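You operate a simulated robot arm through the tools that you are given. There is no shell and no other tool.

The job below is to be done with a simulated robot arm. You get a single attempt, and the scene is never put back.

JOB
Press the orange magnet shut and put it in the green tray.
Fine: set the press dial to the size printed on it, so that it gets no dents; leave the slide out and the other magnets alone.

It is judged by the outcome, as a careful person would: the job done as asked, and still so three seconds after it is handed in. It fails if anything else is knocked over, pushed out of place, dropped, spilled or broken.

ROBOT AND FRAMES
A 6-joint arm with a two-finger parallel gripper, fixed in place. Base frame: the origin is at the foot of the arm, x ahead of it, y to its left, z up; the work surface is at about z = 4. Readings come in mm, degrees, newtons and seconds.
With the tool pointing down near the work surface it reaches from about 120 to 500 mm from the base axis. Its first joint turns from -72.0 to 72.0 degrees. Payload 0.65 kg.
The TCP is the grasp point between the finger pads, 25 mm short of the fingertips. In the tool frame z runs along the fingers and y along their closing line. The gripper opens to 76 mm. The fingers are 18 mm wide and 10 mm thick; the gripper's body (36 by 78 mm) begins 45 mm behind the TCP.
Orientation is that of the tool frame in the base frame, as a unit quaternion [w, x, y, z]. With the fingers straight down and closing along the base's y, the tool's x points along the base's -x, its y along +y and its z along -z.

CONTROLS
- The arm moves only by the tool servo_tool. Its argument "moves" is a list that holds one entry, the list of rows, each a list of 7 numbers: the shift along the tool's x, y, z in units of 200 mm (1.0 is 200 mm), then the turn, a rotation vector about the tool's x, y, z in units of 120 degrees (1.0 is 120 degrees), then the gripper command, from -1 (shut) to 1 (fully open), values between in proportion. In form: [[[dx, dy, dz, wx, wy, wz, gripper], ...]]. A call has 1 to 20 rows; each row is the pose to reach, as a shift and turn from the pose commanded when the call began, along the tool's axes at that moment. A call with a number of a shift or a turn outside -1 to 1 is refused whole. Each row takes 0.2 s and may step no farther than 50 mm and 8.6 degrees from the row before; otherwise, or with a gripper value out of range, the whole call is refused. A pose out of reach is approached as far as the arm can. The call stops where the force on the tool passes 70 N (or 10 N more than at its start, if that is more) or the arm is blocked; 0.2 s more then pass. Each finger travels about 108 mm/s and halts on what it meets, pressing with about 20 N; the grip force reading is that of the motor and also rises with nothing between the fingers. The clock runs only during rows and for 0.2 s after the last one: add rows that repeat a pose to give the fingers time. It gives the time, the measured TCP pose, the force on the tool (base axes), the opening and the grip force at its end, in the units of the frame above (readings bear some noise), with the torque about the TCP (base axes, N m) and any sound that the robot's microphone picked up, and new pictures: "views" is both (left out), scene, wrist or none.
- Cameras (640 x 400 px; columns grow to the right, rows downward): "scene" is fixed at [58.5, 284.8, 393.7]; the picture's right is [-0.69, -0.72, 0.00], its down [-0.48, 0.46, -0.75] and it looks along [0.54, -0.52, -0.67] (base axes); focal length 214 px, centre (320, 200). "wrist" rides on the gripper at [58, 11, -81] in the tool frame; the picture's right is [-0.18, 0.98, 0.00], its down [-0.75, -0.14, -0.64] and it looks along [-0.63, -0.12, 0.77] (tool axes); focal length 243 px, centre (320, 200). There is no depth. A picture from a camera that has moved, and an enlarged one, comes with that camera's place and axes in the base frame and with its lens.
- inspect(camera, box): a new picture of the part [left, top, right, bottom] of that camera's present view, enlarged. It takes no simulated time.
- sign_off(): hands the job in; it is judged then, once.

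Places have to be worked out from the pictures, the camera data and where the tool is seen. Open the gripper and draw the arm clear of the work before you hand the job in, unless the task says otherwise.

The tools are called by a JSON object that holds its "method" and its "body". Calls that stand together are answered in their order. servo_tool: Moves the arm, as the interface text tells. Its arguments: {"type":"object","properties":{"moves":{"type":"array","items":{"type":"array","items":{"type":"array","items":{"type":"number"}}}},"views":{"type":"string","enum":["both","scene","wrist","none"]}},"required":["moves"]} The other tools are called the same way: inspect (camera, box) takes an enlarged picture of a part of a camera's view; sign_off () hands the job in.

At the start:

```text
clock: 0.0
tcp_pos: [279.2, 30.6, 291.9]
tcp_rot: [0.001, -0.001, 1.0, 0.001]
ft_force: [0.0, -0.5, 0.2]
torque: [-0.04, 0.0, 0.04]
grip_width: 76.1
grip_force: 0.1
```

scene: 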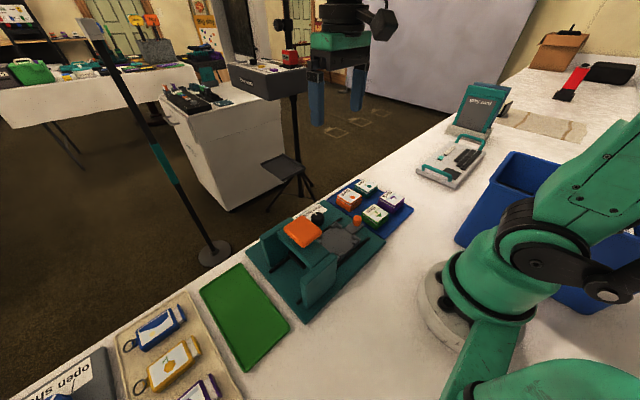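
wrist: 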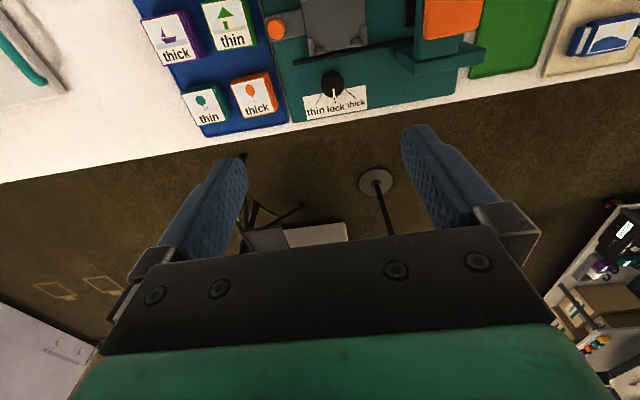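

I start by looking closely at the press, the magnets and the tray before moving anything.

{"method": "inspect", "body": {"camera": "scene", "box": [240, 160, 430, 330]}}

{"method": "inspect", "body": {"camera": "wrist", "box": [130, 0, 490, 150]}}

{"method": "inspect", "body": {"camera": "scene", "box": [310, 160, 430, 250]}}

```text
2.35 times, centred on (335, 245) of scene
camera zoom: at [58.5, 284.8, 393.7], right [-0.69, -0.72, 0.0], down [-0.48, 0.46, -0.75], along [0.54, -0.52, -0.67], focal length 505 px, centre (285, 94)
```

zoom: 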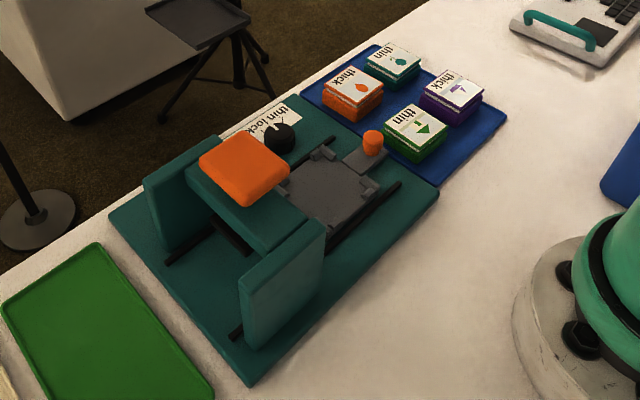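

```text
1.78 times, centred on (310, 75) of wrist
camera zoom: at [222.7, 40.9, 373.0], right [0.18, 0.98, 0.0], down [0.75, -0.14, 0.64], along [0.63, -0.12, -0.76], focal length 431 px, centre (338, 422)
```

zoom: 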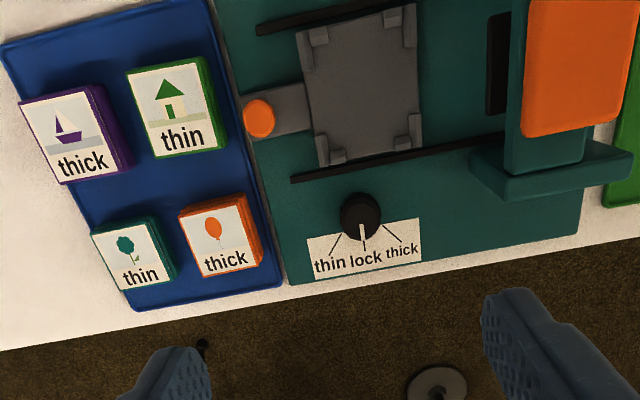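

```text
4.44 times, centred on (370, 205) of scene
camera zoom: at [58.5, 284.8, 393.7], right [-0.69, -0.72, 0.0], down [-0.48, 0.46, -0.75], along [0.54, -0.52, -0.67], focal length 953 px, centre (98, 178)
```

zoom: 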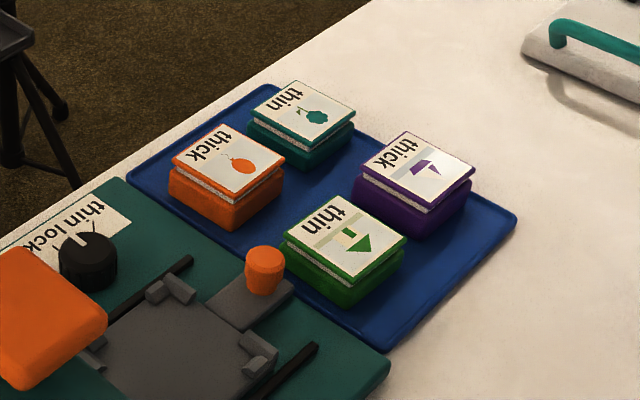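

The dial is at "lock" now, with "thin" on the −y side and "thick" on the +y side. The orange magnet on the blue tray reads "thick". I'll draw the arm back towards the base to see the press, tray and magnets better from the wrist camera.

{"method": "servo_tool", "body": {"moves": [[[0.2, 0, 0, 0, 0, 0, 1], [0.4, 0, 0, 0, 0, 0, 1], [0.55, 0, 0, 0, 0, 0, 1], [0.55, 0, 0, 0, 0, 0, 1]]], "views": "both"}}

```text
clock: 1.0
tcp_pos: [170.4, 32.2, 290.9]
tcp_rot: [0.0, 0.0, 1.0, 0.001]
ft_force: [0.1, 0.1, 0.8]
torque: [-0.03, -0.01, 0.01]
grip_width: 76.1
grip_force: 0.1
camera wrist: at [111.6, 41.9, 371.7], right [0.18, 0.98, 0.0], down [0.75, -0.14, 0.64], along [0.63, -0.12, -0.76], focal length 243 px, centre (320, 200)
```

scene: 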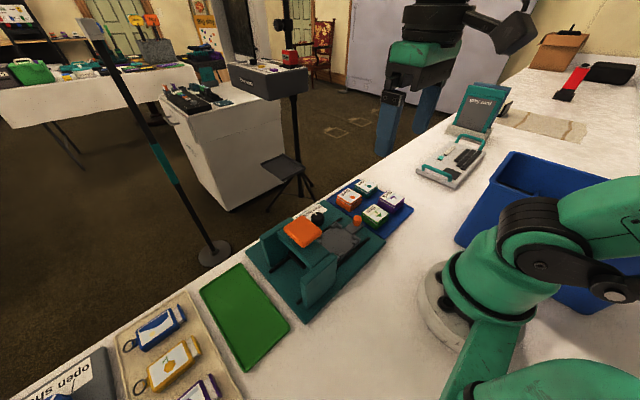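
wrist: 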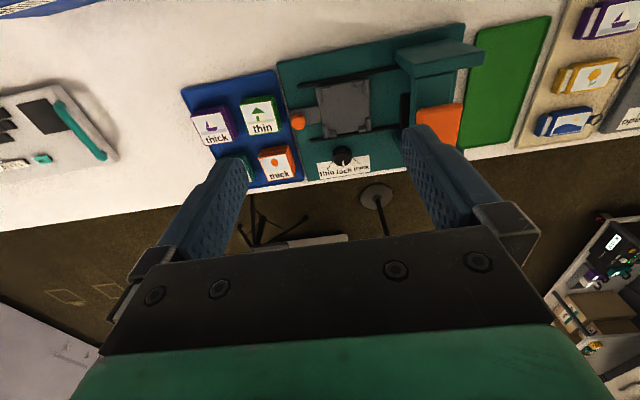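

{"method": "inspect", "body": {"camera": "wrist", "box": [270, 10, 550, 185]}}

{"method": "inspect", "body": {"camera": "wrist", "box": [170, 60, 390, 198]}}

{"method": "inspect", "body": {"camera": "scene", "box": [240, 190, 390, 325]}}

```text
2.29 times, centred on (410, 98) of wrist
camera zoom: at [111.6, 41.9, 371.7], right [0.18, 0.98, 0.0], down [0.75, -0.14, 0.64], along [0.63, -0.12, -0.76], focal length 555 px, centre (114, 434)
```

zoom: 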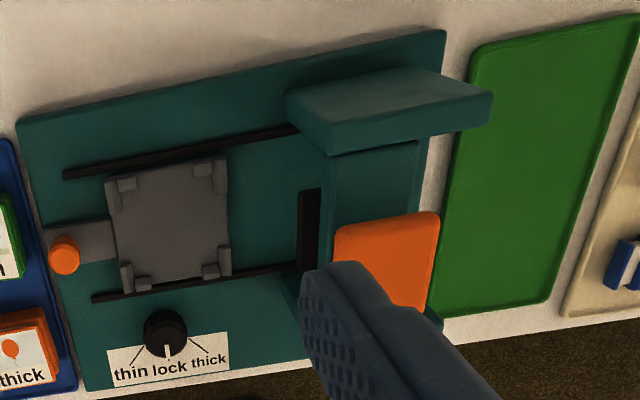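

```text
2.90 times, centred on (280, 129) of wrist
camera zoom: at [111.6, 41.9, 371.7], right [0.18, 0.98, 0.0], down [0.75, -0.14, 0.64], along [0.63, -0.12, -0.76], focal length 703 px, centre (436, 406)
```

zoom: 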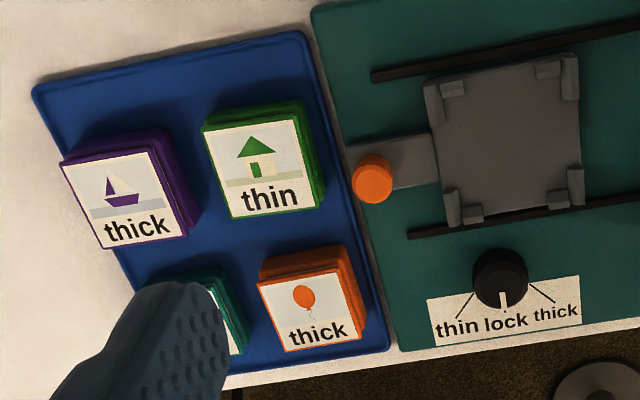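

```text
2.96 times, centred on (315, 258) of scene
camera zoom: at [58.5, 284.8, 393.7], right [-0.69, -0.72, 0.0], down [-0.48, 0.46, -0.75], along [0.54, -0.52, -0.67], focal length 636 px, centre (335, 30)
```

zoom: 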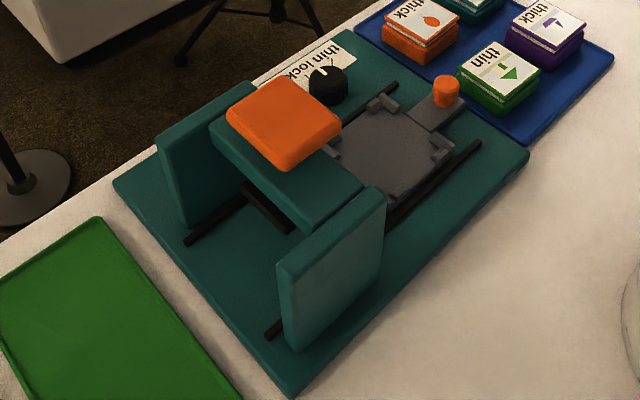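

The press is a slide on rails along y with a knob at its −y end, a lever with an orange pad, and a dial near (315, 42). I lower the camera for closer, more accurate views.

{"method": "servo_tool", "body": {"moves": [[[-0.03, -0.02, 0.2, 0, 0, 0, 1], [-0.06, -0.04, 0.4, 0, 0, 0, 1], [-0.1, -0.06, 0.6, 0, 0, 0, 1], [-0.1, -0.06, 0.6, 0, 0, 0, 1], [-0.1, -0.06, 0.6, 0, 0, 0, 1]]], "views": "both"}}

```text
clock: 2.2
tcp_pos: [190.5, 17.0, 170.7]
tcp_rot: [0.0, -0.001, 1.0, 0.001]
ft_force: [-0.3, 0.1, 0.1]
torque: [-0.03, 0.05, 0.03]
grip_width: 76.0
grip_force: 0.1
camera wrist: at [132.6, 27.3, 250.5], right [0.18, 0.98, 0.0], down [0.75, -0.14, 0.64], along [0.63, -0.12, -0.76], focal length 243 px, centre (320, 200)
```

scene: 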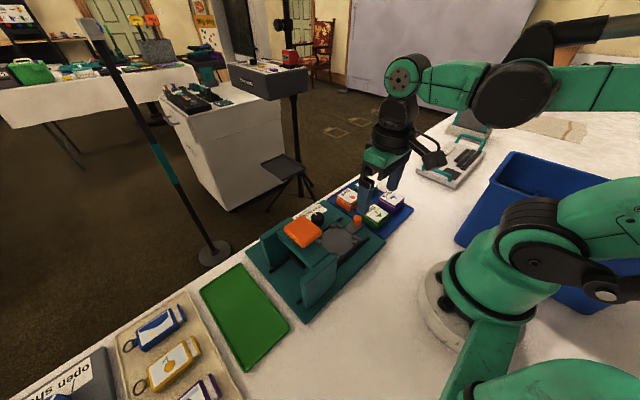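
wrist: 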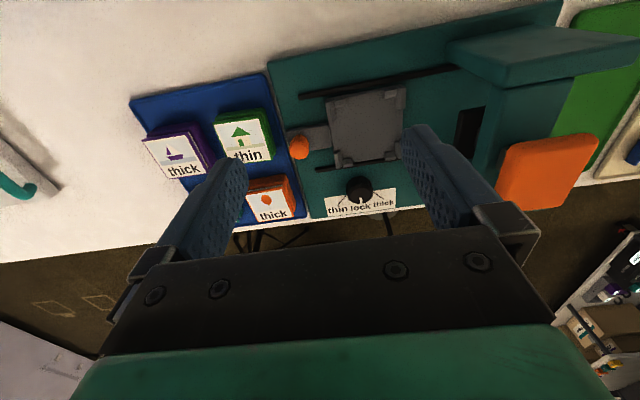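

{"method": "inspect", "body": {"camera": "wrist", "box": [230, 60, 430, 225]}}

{"method": "inspect", "body": {"camera": "wrist", "box": [400, 0, 640, 220]}}

{"method": "inspect", "body": {"camera": "wrist", "box": [120, 80, 320, 230]}}

```text
2.42 times, centred on (330, 142) of wrist
camera zoom: at [132.6, 27.3, 250.5], right [0.18, 0.98, 0.0], down [0.75, -0.14, 0.64], along [0.63, -0.12, -0.76], focal length 588 px, centre (296, 339)
```

zoom: 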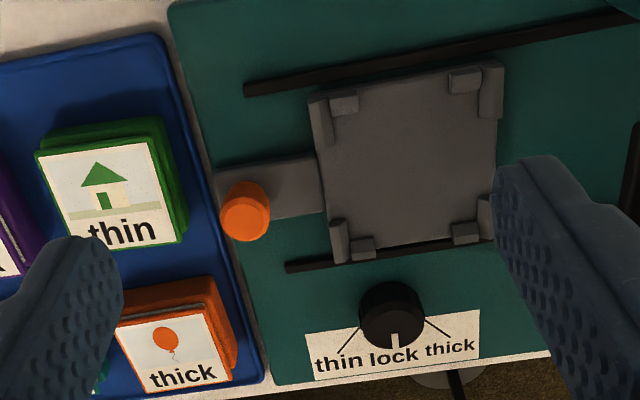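

```text
1.82 times, centred on (520, 110) of wrist
camera zoom: at [132.6, 27.3, 250.5], right [0.18, 0.98, 0.0], down [0.75, -0.14, 0.64], along [0.63, -0.12, -0.76], focal length 441 px, centre (-44, 364)
```

zoom: 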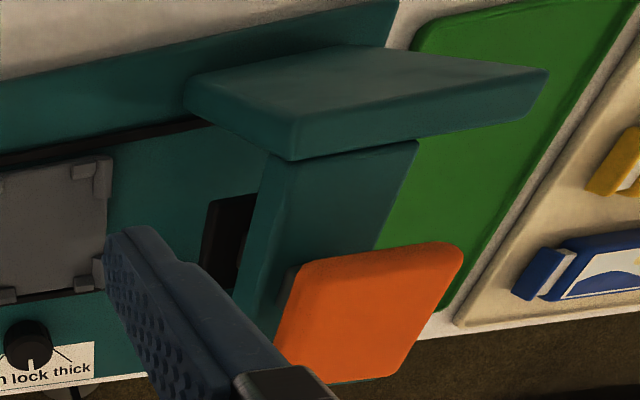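

```text
2.67 times, centred on (220, 155) of wrist
camera zoom: at [132.6, 27.3, 250.5], right [0.18, 0.98, 0.0], down [0.75, -0.14, 0.64], along [0.63, -0.12, -0.76], focal length 647 px, centre (587, 320)
```

zoom: 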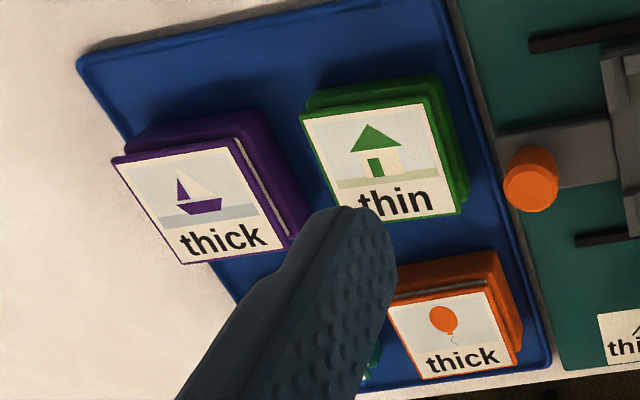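

From several views I put the dial top at about (313, 41.5, 28) with ticks ±45° apart, the slide nest centre at about (241.5, 54), the slide knob at (241, −13, 39), the orange press pad top at (242, 149, ~127), and the orange magnet at about (308, −65). I now move above the dial to check the alignment.

{"method": "servo_tool", "body": {"moves": [[[-0.2, 0.04, 0, 0, 0, 0, 1], [-0.4, 0.08, 0, 0, 0, 0, 1], [-0.6125, 0.1225, 0, 0, 0, 0, 1], [-0.6125, 0.1225, 0.15, 0, 0, 0, 0.6], [-0.6125, 0.1225, 0.3, 0, 0, 0, 0.6], [-0.6125, 0.1225, 0.3, 0, 0, 0, 0.6], [-0.6125, 0.1225, 0.3, 0, 0, 0, 0.6]]], "views": "both"}}

```text
clock: 3.8
tcp_pos: [312.5, 42.6, 113.4]
tcp_rot: [0.001, -0.001, 1.0, 0.001]
ft_force: [0.2, -0.4, -0.7]
torque: [0.0, 0.0, -0.05]
grip_width: 60.9
grip_force: 0.1
camera wrist: at [254.1, 52.6, 193.7], right [0.18, 0.98, 0.0], down [0.75, -0.14, 0.64], along [0.63, -0.12, -0.76], focal length 243 px, centre (320, 200)
```

scene: 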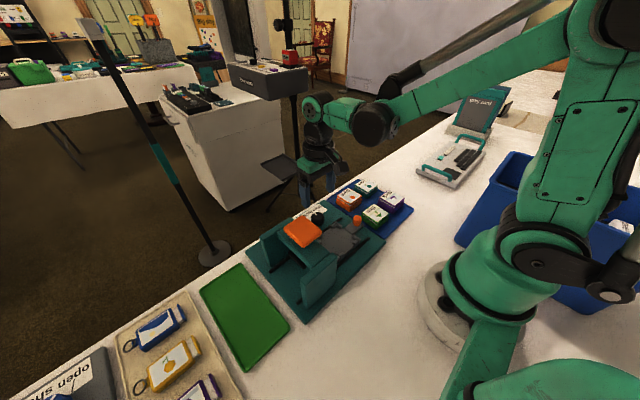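
wrist: 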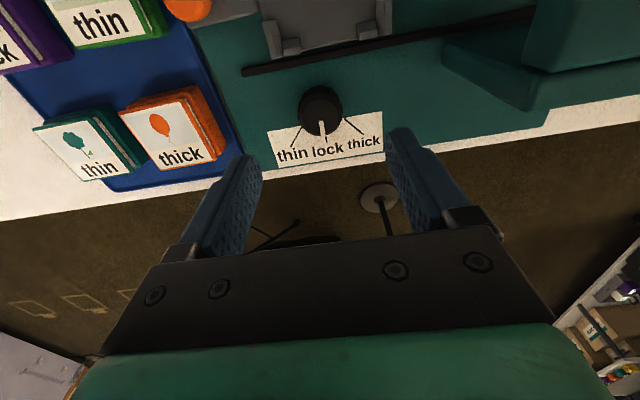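

{"method": "inspect", "body": {"camera": "wrist", "box": [230, 40, 430, 170]}}

{"method": "inspect", "body": {"camera": "wrist", "box": [20, 60, 260, 200]}}

```text
3.08 times, centred on (330, 105) of wrist
camera zoom: at [254.1, 52.6, 193.7], right [0.18, 0.98, 0.0], down [0.75, -0.14, 0.64], along [0.63, -0.12, -0.76], focal length 746 px, centre (289, 492)
```

zoom: 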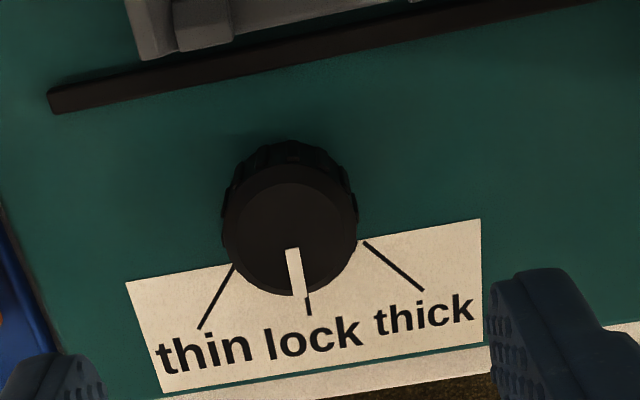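

```text
2.67 times, centred on (140, 130) of wrist
camera zoom: at [254.1, 52.6, 193.7], right [0.18, 0.98, 0.0], down [0.75, -0.14, 0.64], along [0.63, -0.12, -0.76], focal length 647 px, centre (800, 387)
```

zoom: 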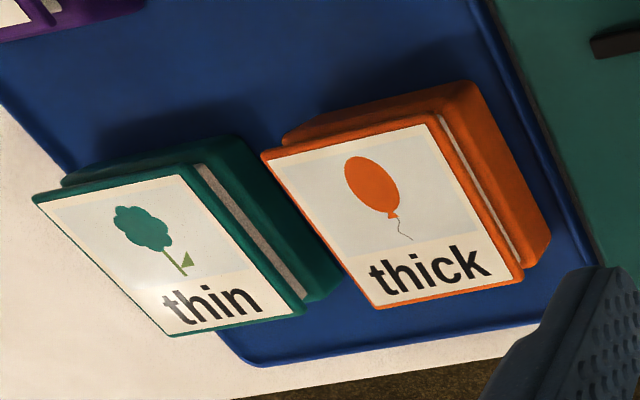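

The close view puts the dial centre at about (317, 41.5), about 30 mm across. I come down astride it, staying just above the base plate, and look.

{"method": "servo_tool", "body": {"moves": [[[-0.0225, -0.005, 0.1, 0, 0, 0, 0.4], [-0.0225, -0.005, 0.2, 0, 0, 0, 0.4], [-0.0225, -0.005, 0.28, 0, 0, 0, 0.4], [-0.0225, -0.005, 0.34, 0, 0, 0, 0.4], [-0.0225, -0.005, 0.34, 0, 0, 0, 0.4], [-0.0225, -0.005, 0.34, 0, 0, 0, 0.4]]], "views": "both"}}

{"method": "inspect", "body": {"camera": "wrist", "box": [220, 40, 440, 200]}}

{"method": "inspect", "body": {"camera": "scene", "box": [270, 160, 390, 250]}}

```text
clock: 5.2
tcp_pos: [317.5, 40.9, 44.5]
tcp_rot: [0.0, -0.001, 1.0, 0.001]
ft_force: [0.8, -0.5, -0.8]
torque: [-0.02, 0.01, 0.02]
grip_width: 53.3
grip_force: 0.0
camera wrist: at [258.9, 51.5, 125.4], right [0.18, 0.98, 0.0], down [0.75, -0.14, 0.64], along [0.63, -0.12, -0.76], focal length 243 px, centre (320, 200)
```

scene: 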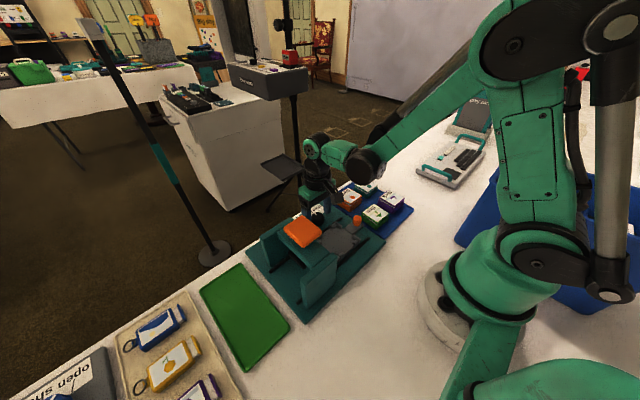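
wrist: 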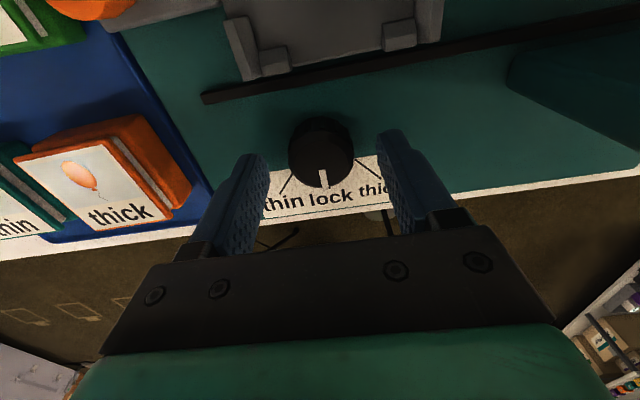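

```text
2.50 times, centred on (330, 120) of wrist
camera zoom: at [258.9, 51.5, 125.4], right [0.18, 0.98, 0.0], down [0.75, -0.14, 0.64], along [0.63, -0.12, -0.76], focal length 606 px, centre (295, 400)
```

zoom: 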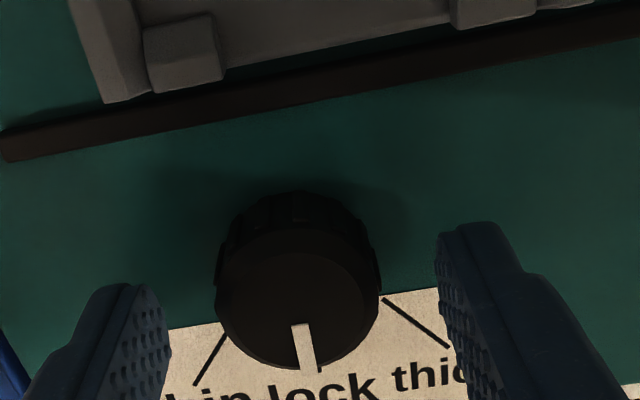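

```text
4.44 times, centred on (330, 205) of scene
camera zoom: at [58.5, 284.8, 393.7], right [-0.69, -0.72, 0.0], down [-0.48, 0.46, -0.75], along [0.54, -0.52, -0.67], focal length 953 px, centre (276, 178)
```

zoom: 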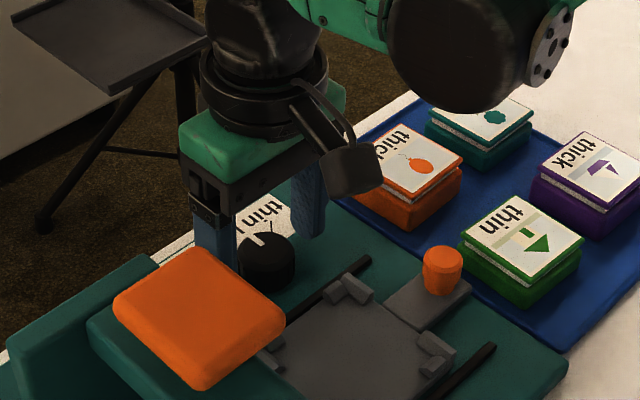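

The dial sits centred between the fingers (top z ≈ 27, plate z ≈ 13, tips at z ≈ 19.5). I go 2 mm lower and close on it.

{"method": "servo_tool", "body": {"moves": [[[0, 0.003, 0.01, 0, 0, 0, 0.4], [0, 0.003, 0.01, 0, 0, 0, 0], [0, 0.003, 0.01, 0, 0, 0, -0.4], [0, 0.003, 0.01, 0, 0, 0, -0.4], [0, 0.003, 0.01, 0, 0, 0, -0.4]]], "views": "wrist"}}

```text
clock: 6.4
tcp_pos: [317.8, 42.4, 42.4]
tcp_rot: [0.001, -0.001, 1.0, 0.0]
ft_force: [1.6, -11.3, -9.7]
torque: [-0.28, -0.01, 0.08]
grip_width: 29.4
grip_force: 43.2
camera wrist: at [259.4, 52.3, 123.1], right [0.18, 0.98, 0.0], down [0.75, -0.14, 0.64], along [0.63, -0.12, -0.76], focal length 243 px, centre (320, 200)
```

wrist: 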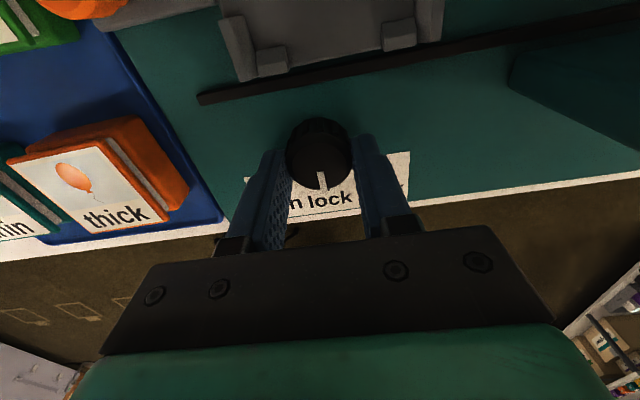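

The dial is gripped (29.4 mm). I turn it +45° about vertical (towards "thick").

{"method": "servo_tool", "body": {"moves": [[[0, -0.003, 0, 0, 0, -0.06, -0.4], [0, -0.003, 0, 0, 0, -0.12, -0.4], [0, -0.003, 0, 0, 0, -0.18, -0.4], [0, -0.003, 0, 0, 0, -0.24, -0.4], [0, -0.003, 0, 0, 0, -0.3, -0.4], [0, -0.003, 0, 0, 0, -0.36, -0.4], [0, -0.003, 0, 0, 0, -0.375, -0.4], [0, -0.003, 0, 0, 0, -0.375, -0.4]]], "views": "both"}}

{"method": "inspect", "body": {"camera": "wrist", "box": [220, 40, 440, 200]}}

{"method": "inspect", "body": {"camera": "scene", "box": [270, 160, 390, 250]}}

```text
clock: 8.2
tcp_pos: [317.9, 43.5, 41.7]
tcp_rot: [0.001, -0.384, 0.923, 0.001]
ft_force: [-26.4, 13.5, -9.5]
torque: [0.34, 0.56, -0.07]
grip_width: 29.4
grip_force: 43.3
camera wrist: at [269.0, 8.5, 123.2], right [-0.57, 0.82, 0.0], down [0.63, 0.43, 0.64], along [0.53, 0.37, -0.77], focal length 243 px, centre (320, 200)
```

scene: 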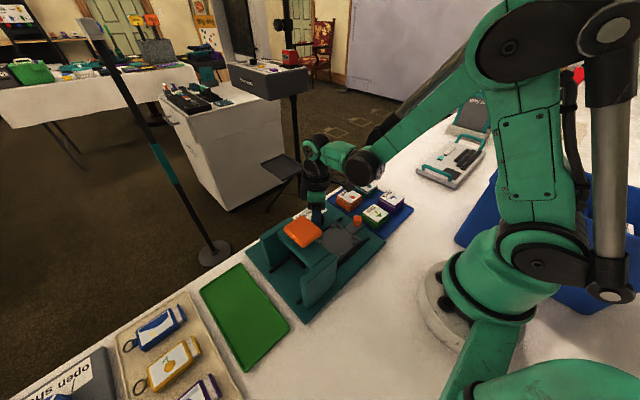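
wrist: 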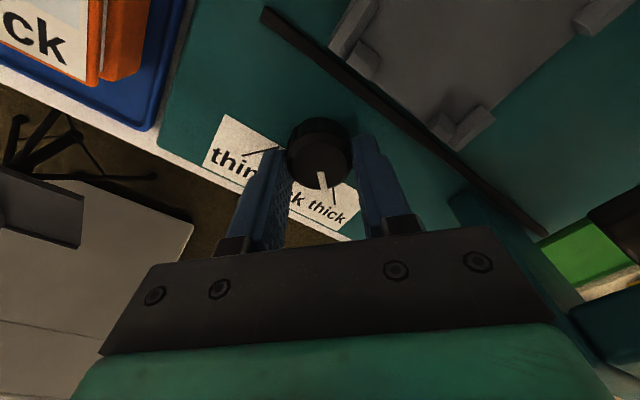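

```text
2.50 times, centred on (330, 120) of wrist
camera zoom: at [269.0, 8.5, 123.2], right [-0.57, 0.82, 0.0], down [0.63, 0.43, 0.64], along [0.53, 0.37, -0.77], focal length 606 px, centre (295, 400)
```

zoom: 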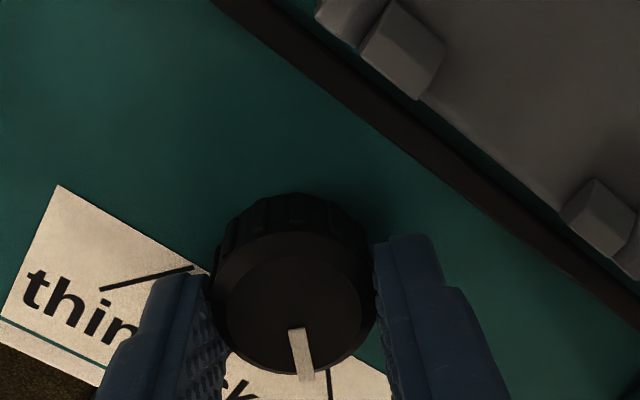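

```text
4.44 times, centred on (330, 205) of scene
camera zoom: at [58.5, 284.8, 393.7], right [-0.69, -0.72, 0.0], down [-0.48, 0.46, -0.75], along [0.54, -0.52, -0.67], focal length 953 px, centre (276, 178)
```

zoom: 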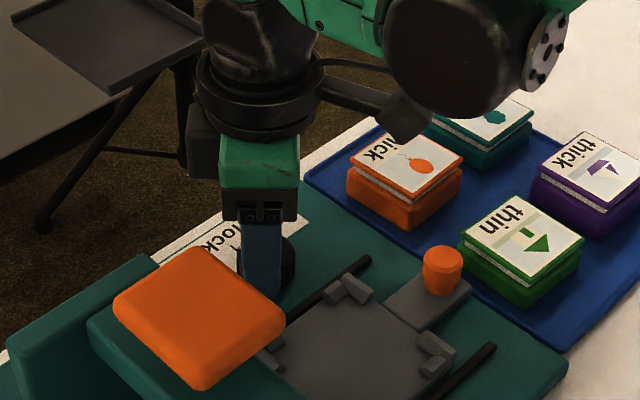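

The pointer has turned with the gripper to about 45°. I open slightly, lift clear, and check the pointer against the "thick" tick.

{"method": "servo_tool", "body": {"moves": [[[0, 0, 0, 0, 0, 0, 0.1], [0, 0, 0, 0, 0, 0, 0.1], [0, 0, -0.15, 0, 0, 0, 0.1], [0, 0, -0.35, 0, 0, 0, 0.4], [0, 0, -0.45, 0, 0, 0, 0.6], [0, 0, -0.45, 0, 0, 0, 0.6]]], "views": "both"}}

{"method": "inspect", "body": {"camera": "wrist", "box": [220, 30, 440, 190]}}

{"method": "inspect", "body": {"camera": "scene", "box": [270, 180, 370, 250]}}

```text
clock: 9.6
tcp_pos: [318.6, 44.9, 132.3]
tcp_rot: [0.001, -0.384, 0.923, 0.0]
ft_force: [-0.3, 1.1, -0.3]
torque: [0.01, 0.03, -0.03]
grip_width: 60.8
grip_force: 0.0
camera wrist: at [269.5, 9.9, 213.4], right [-0.57, 0.82, 0.0], down [0.63, 0.43, 0.64], along [0.53, 0.37, -0.76], focal length 243 px, centre (320, 200)
```

scene: 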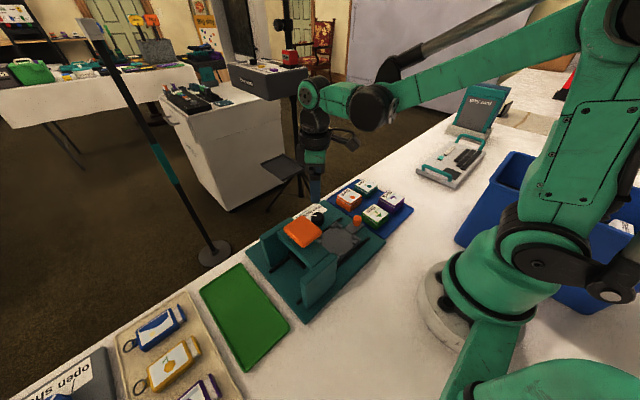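
wrist: 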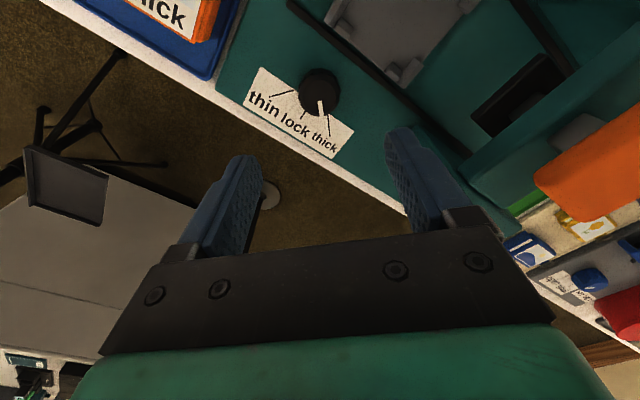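

```text
2.50 times, centred on (330, 110) of wrist
camera zoom: at [269.5, 9.9, 213.4], right [-0.57, 0.82, 0.0], down [0.63, 0.43, 0.64], along [0.53, 0.37, -0.76], focal length 606 px, centre (295, 425)
```

zoom: 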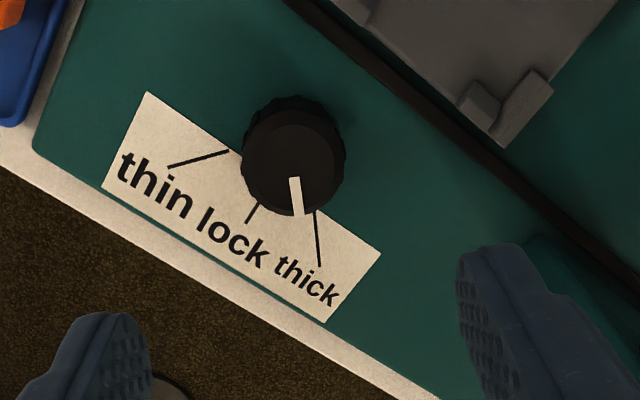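

```text
5.71 times, centred on (320, 215) of scene
camera zoom: at [58.5, 284.8, 393.7], right [-0.69, -0.72, 0.0], down [-0.48, 0.46, -0.75], along [0.54, -0.52, -0.67], focal length 1226 px, centre (320, 114)
```

zoom: 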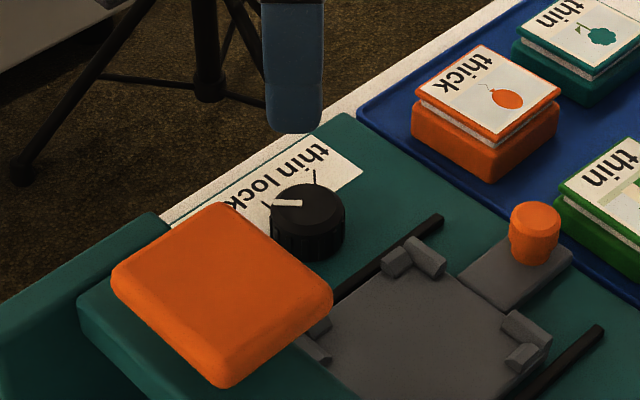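

{"method": "inspect", "body": {"camera": "wrist", "box": [285, 55, 365, 155]}}

{"method": "inspect", "body": {"camera": "scene", "box": [295, 200, 345, 232]}}

```text
4.00 times, centred on (325, 105) of wrist
camera zoom: at [269.5, 9.9, 213.4], right [-0.57, 0.82, 0.0], down [0.63, 0.43, 0.64], along [0.53, 0.37, -0.76], focal length 970 px, centre (300, 580)
```

zoom: 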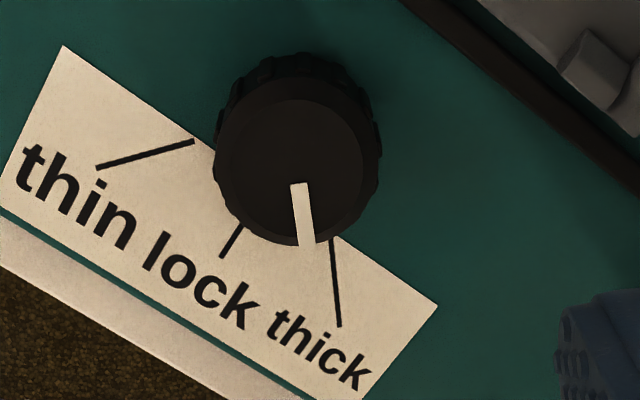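

```text
12.50 times, centred on (320, 216) of scene
camera zoom: at [58.5, 284.8, 393.7], right [-0.69, -0.72, 0.0], down [-0.48, 0.46, -0.75], along [0.54, -0.52, -0.67], focal length 2681 px, centre (320, 0)
```

zoom: 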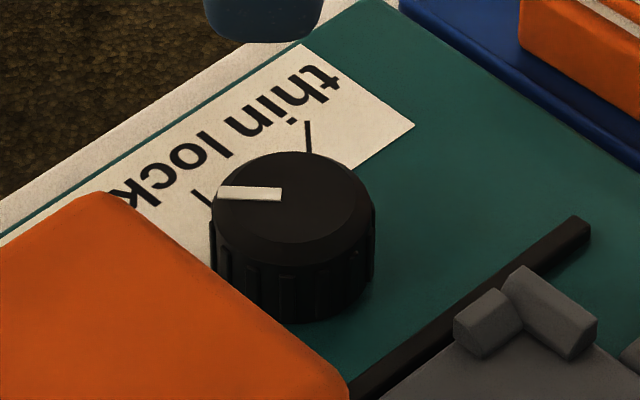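

The pointer lies at 45° ± a few degrees, on the "thick" tick. Next I fly over to the orange magnet (about (310, −65.5), lid ~46 mm square, axis-aligned) and turn to yaw 90°, so the fingers close along x, where there is more room between magnets.

{"method": "servo_tool", "body": {"moves": [[[0.058, -0.051, 0, 0, 0, -0.054, 0.7], [0.117, -0.101, 0, 0, 0, -0.107, 0.7], [0.175, -0.152, 0, 0, 0, -0.161, 0.7], [0.233, -0.203, 0, 0, 0, -0.214, 0.7], [0.291, -0.254, 0, 0, 0, -0.268, 0.7], [0.35, -0.304, 0, 0, 0, -0.321, 0.8], [0.408, -0.355, 0, 0, 0, -0.375, 0.8], [0.408, -0.355, 0, 0, 0, -0.375, 0.8], [0.408, -0.355, 0, 0, 0, -0.375, 0.8]]], "views": "both"}}

{"method": "inspect", "body": {"camera": "wrist", "box": [210, 20, 430, 180]}}

{"method": "inspect", "body": {"camera": "scene", "box": [310, 150, 430, 240]}}

```text
clock: 11.6
tcp_pos: [310.3, -65.7, 132.0]
tcp_rot: [-0.002, 0.708, -0.706, -0.001]
ft_force: [-0.1, -0.1, -0.3]
torque: [0.0, -0.01, 0.04]
grip_width: 68.2
grip_force: 0.1
camera wrist: at [300.1, -124.7, 212.3], right [-0.98, 0.18, 0.0], down [0.14, 0.75, 0.64], along [0.12, 0.63, -0.76], focal length 243 px, centre (320, 200)
```

scene: 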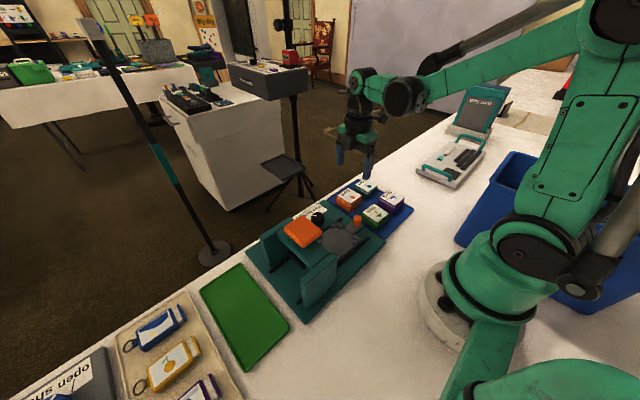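
wrist: 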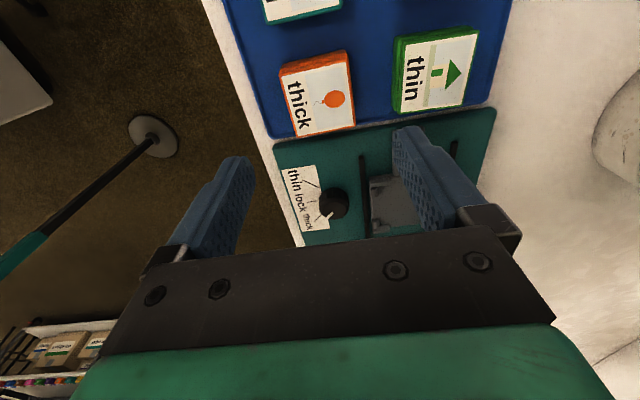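

```text
2.50 times, centred on (320, 100) of wrist
camera zoom: at [300.1, -124.7, 212.3], right [-0.98, 0.18, 0.0], down [0.14, 0.75, 0.64], along [0.12, 0.63, -0.76], focal length 606 px, centre (320, 450)
```

zoom: 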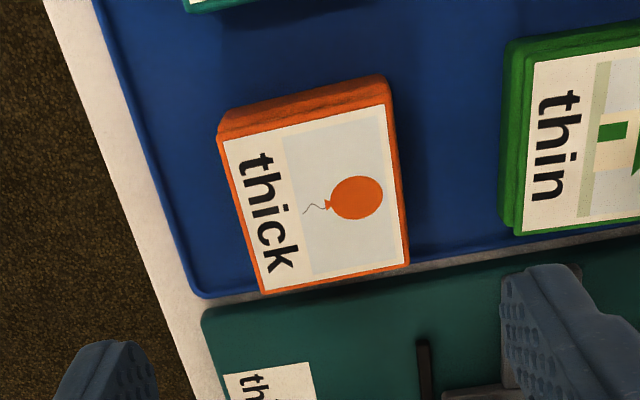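

```text
4.44 times, centred on (370, 195) of scene
camera zoom: at [58.5, 284.8, 393.7], right [-0.69, -0.72, 0.0], down [-0.48, 0.46, -0.75], along [0.54, -0.52, -0.67], focal length 953 px, centre (98, 222)
```

zoom: 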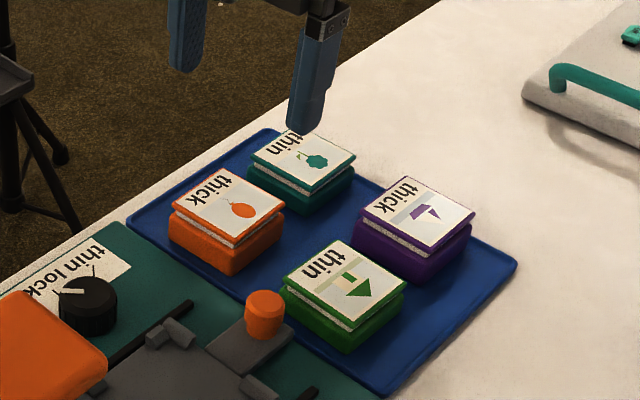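

The magnet lid centre is confirmed at (310.3, −66.3), top z ≈ 32, squared to the base axes, and the tray rim is well clear of both fingers. I descend astride it.

{"method": "servo_tool", "body": {"moves": [[[0.003, 0, 0.12, 0, 0, 0, 0.65], [0.003, 0, 0.24, 0, 0, 0, 0.65], [0.003, 0, 0.34, 0, 0, 0, 0.65], [0.003, 0, 0.41, 0, 0, 0, 0.65], [0.003, 0, 0.455, 0, 0, 0, 0.65], [0.003, 0, 0.455, 0, 0, 0, 0.65], [0.003, 0, 0.455, 0, 0, 0, 0.65]]], "views": "both"}}

{"method": "inspect", "body": {"camera": "wrist", "box": [200, 40, 440, 200]}}

{"method": "inspect", "body": {"camera": "scene", "box": [310, 150, 430, 240]}}

```text
clock: 13.2
tcp_pos: [309.6, -65.0, 39.5]
tcp_rot: [-0.001, 0.708, -0.706, -0.001]
ft_force: [0.1, 0.5, -0.4]
torque: [-0.03, -0.02, 0.02]
grip_width: 62.6
grip_force: 0.0
camera wrist: at [299.8, -124.6, 120.7], right [-0.98, 0.18, 0.0], down [0.14, 0.75, 0.64], along [0.12, 0.63, -0.76], focal length 243 px, centre (320, 200)
```

scene: 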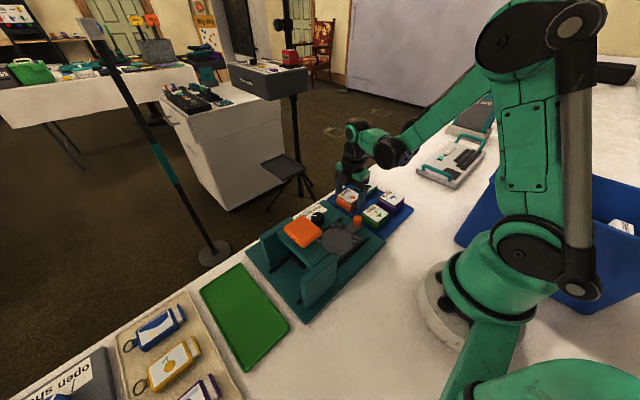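
wrist: 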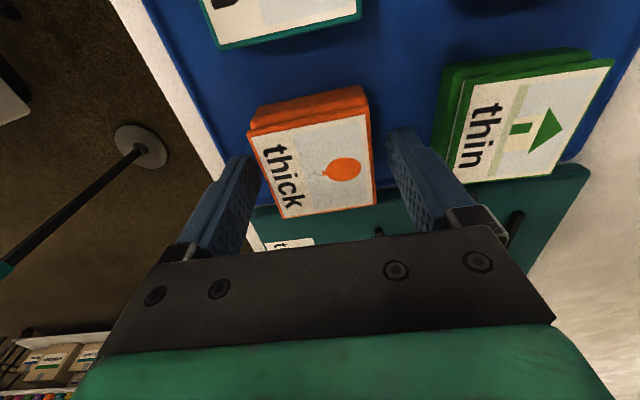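

```text
2.50 times, centred on (320, 120) of wrist
camera zoom: at [299.8, -124.6, 120.7], right [-0.98, 0.18, 0.0], down [0.14, 0.75, 0.64], along [0.12, 0.63, -0.76], focal length 606 px, centre (320, 400)
```

zoom: 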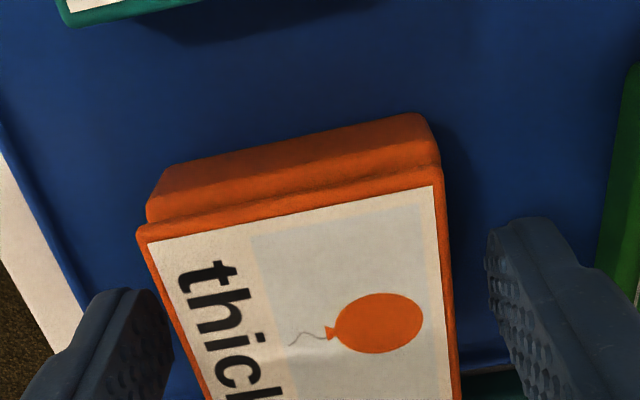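

```text
4.44 times, centred on (370, 195) of scene
camera zoom: at [58.5, 284.8, 393.7], right [-0.69, -0.72, 0.0], down [-0.48, 0.46, -0.75], along [0.54, -0.52, -0.67], focal length 953 px, centre (98, 222)
```

zoom: 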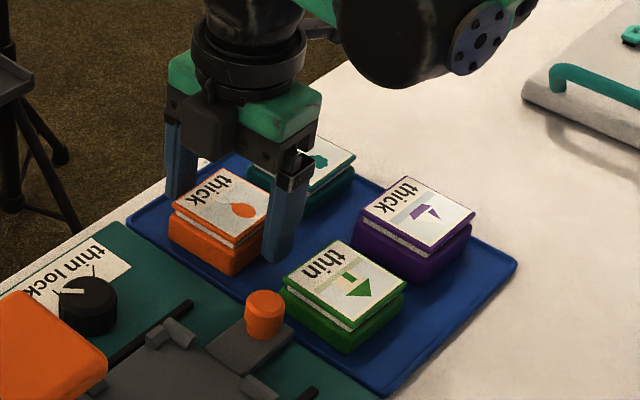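

The fingers are centred around the magnet. I lower 3 mm more and close on it.

{"method": "servo_tool", "body": {"moves": [[[0, 0, 0.015, 0, 0, 0, 0.65], [0, 0, 0.015, 0, 0, 0, 0.4], [0, 0, 0.015, 0, 0, 0, 0.1], [0, 0, 0.015, 0, 0, 0, -0.2], [0, 0, 0.015, 0, 0, 0, -0.2], [0, 0, 0.015, 0, 0, 0, -0.2]]], "views": "wrist"}}

{"method": "inspect", "body": {"camera": "wrist", "box": [200, 40, 440, 200]}}

{"method": "inspect", "body": {"camera": "scene", "box": [310, 150, 430, 240]}}

```text
clock: 14.6
tcp_pos: [309.9, -65.2, 37.0]
tcp_rot: [-0.001, 0.708, -0.706, 0.0]
ft_force: [-0.7, -0.1, -0.5]
torque: [-0.03, -0.01, 0.02]
grip_width: 49.5
grip_force: 19.9
camera wrist: at [300.1, -124.8, 118.2], right [-0.98, 0.18, 0.0], down [0.14, 0.75, 0.64], along [0.12, 0.63, -0.76], focal length 243 px, centre (320, 200)
```

wrist: 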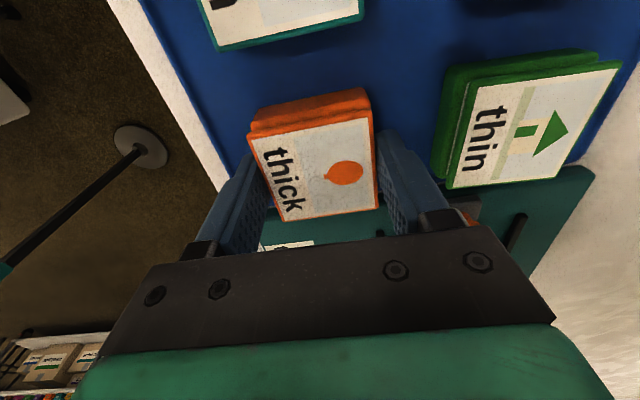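

```text
2.50 times, centred on (320, 120) of wrist
camera zoom: at [300.1, -124.8, 118.2], right [-0.98, 0.18, 0.0], down [0.14, 0.75, 0.64], along [0.12, 0.63, -0.76], focal length 606 px, centre (320, 400)
```

zoom: 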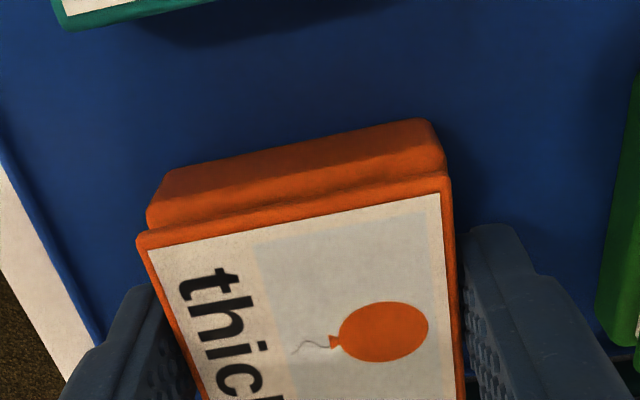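

```text
4.44 times, centred on (370, 195) of scene
camera zoom: at [58.5, 284.8, 393.7], right [-0.69, -0.72, 0.0], down [-0.48, 0.46, -0.75], along [0.54, -0.52, -0.67], focal length 953 px, centre (98, 222)
```

zoom: 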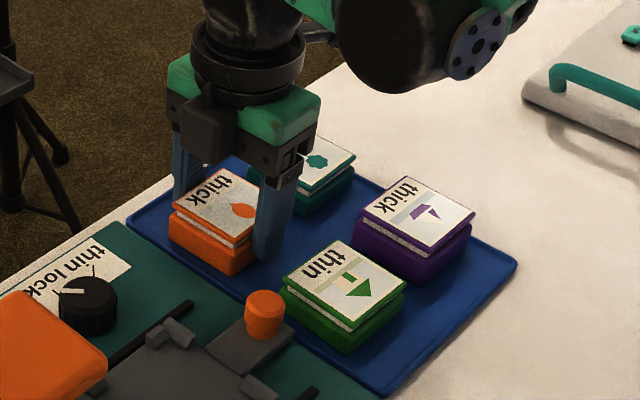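

It is held (49.5 mm, 20 N). I lift it straight up and check that both halves came along.

{"method": "servo_tool", "body": {"moves": [[[0, 0, -0.05, 0, 0, 0, -0.2], [0, 0, -0.15, 0, 0, 0, -0.2], [0, 0, -0.3, 0, 0, 0, -0.2], [0, 0, -0.45, 0, 0, 0, -0.2], [0, 0, -0.5, 0, 0, 0, -0.2], [0, 0, -0.5, 0, 0, 0, -0.2]]], "views": "both"}}

{"method": "inspect", "body": {"camera": "scene", "box": [310, 120, 430, 210]}}

{"method": "inspect", "body": {"camera": "wrist", "box": [200, 40, 440, 200]}}

```text
clock: 16.0
tcp_pos: [309.3, -65.6, 139.8]
tcp_rot: [-0.002, 0.708, -0.707, 0.0]
ft_force: [0.6, -0.6, -0.9]
torque: [0.02, -0.03, -0.01]
grip_width: 49.5
grip_force: 19.4
camera wrist: at [299.9, -125.5, 219.5], right [-0.98, 0.18, 0.0], down [0.14, 0.75, 0.64], along [0.12, 0.63, -0.76], focal length 243 px, centre (320, 200)
```

scene: 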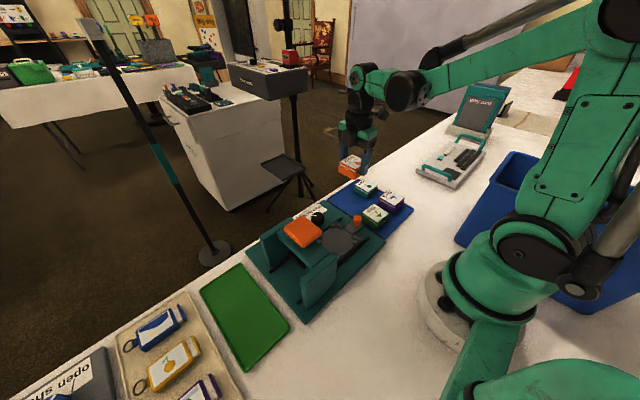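
wrist: 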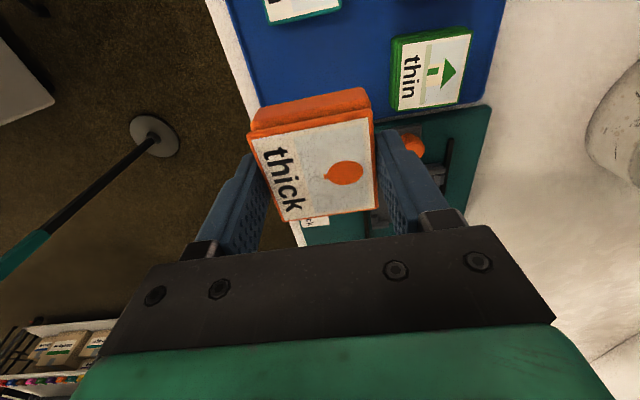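

```text
4.44 times, centred on (370, 165) of scene
camera zoom: at [58.5, 284.8, 393.7], right [-0.69, -0.72, 0.0], down [-0.48, 0.46, -0.75], along [0.54, -0.52, -0.67], focal length 953 px, centre (98, 356)
```

zoom: 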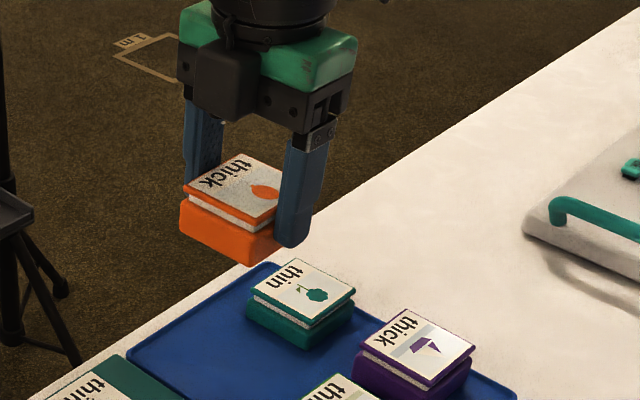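

```text
2.50 times, centred on (320, 120) of wrist
camera zoom: at [299.9, -125.5, 219.5], right [-0.98, 0.18, 0.0], down [0.14, 0.75, 0.64], along [0.12, 0.63, -0.76], focal length 606 px, centre (320, 400)
```

zoom: 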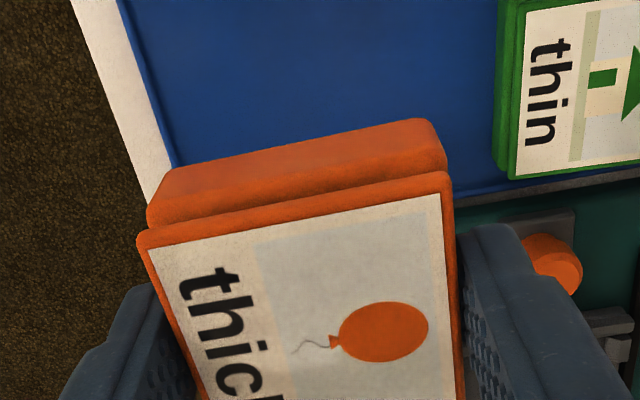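

Both halves are held together. I carry it to above the slide nest (about (241.5, 54)), staying high and clear of the press, and check the alignment.

{"method": "servo_tool", "body": {"moves": [[[-0.12, 0.068, 0, 0, 0, 0, -0.2], [-0.24, 0.136, 0, 0, 0, 0, -0.2], [-0.36, 0.204, 0, 0, 0, 0, -0.2], [-0.48, 0.272, 0, 0, 0, 0, -0.2], [-0.6, 0.34, 0, 0, 0, 0, -0.2], [-0.6, 0.34, 0, 0, 0, 0, -0.2], [-0.6, 0.34, 0.2, 0, 0, 0, -0.2], [-0.6, 0.34, 0.2, 0, 0, 0, -0.2], [-0.6, 0.34, 0.2, 0, 0, 0, -0.2]]], "views": "both"}}

{"method": "inspect", "body": {"camera": "wrist", "box": [200, 0, 440, 200]}}

{"method": "inspect", "body": {"camera": "scene", "box": [280, 150, 400, 260]}}

```text
clock: 18.0
tcp_pos: [242.6, 54.1, 98.7]
tcp_rot: [-0.001, 0.708, -0.707, -0.001]
ft_force: [0.1, 0.6, -0.3]
torque: [-0.06, 0.0, 0.01]
grip_width: 49.3
grip_force: 20.1
camera wrist: at [232.9, -4.6, 179.4], right [-0.98, 0.18, 0.0], down [0.14, 0.75, 0.64], along [0.12, 0.63, -0.76], focal length 243 px, centre (320, 200)
```

scene: 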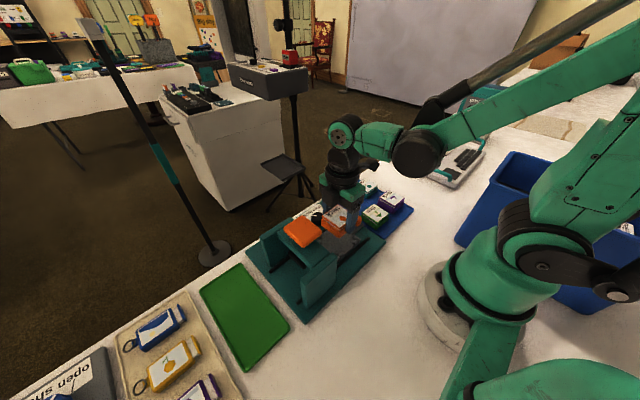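
wrist: 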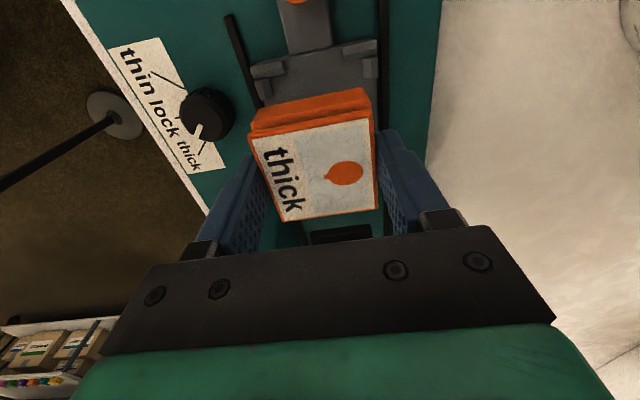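

```text
2.00 times, centred on (320, 100) of wrist
camera zoom: at [232.9, -4.6, 179.4], right [-0.98, 0.18, 0.0], down [0.14, 0.75, 0.64], along [0.12, 0.63, -0.76], focal length 485 px, centre (320, 400)
```

zoom: 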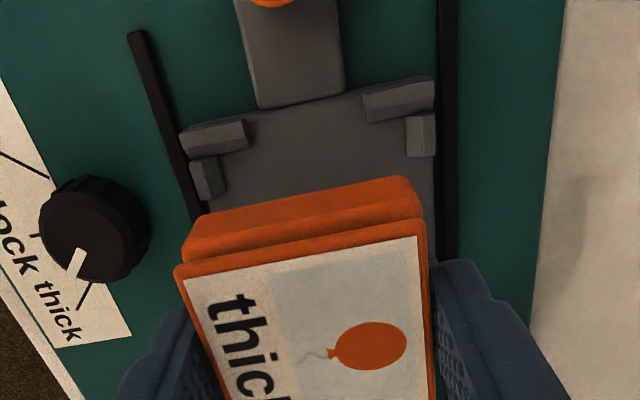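

```text
3.64 times, centred on (340, 205) of scene
camera zoom: at [58.5, 284.8, 393.7], right [-0.69, -0.72, 0.0], down [-0.48, 0.46, -0.75], along [0.54, -0.52, -0.67], focal length 780 px, centre (247, 182)
```

zoom: 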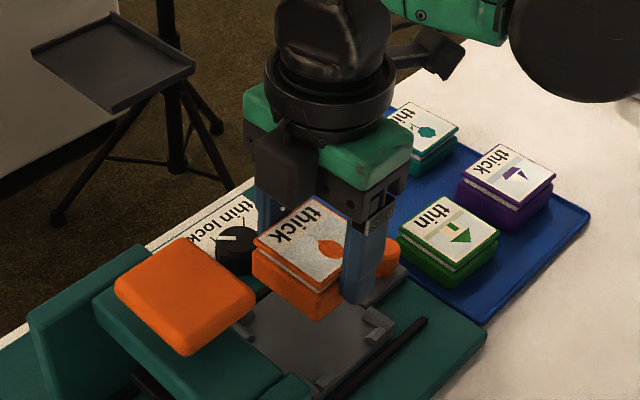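

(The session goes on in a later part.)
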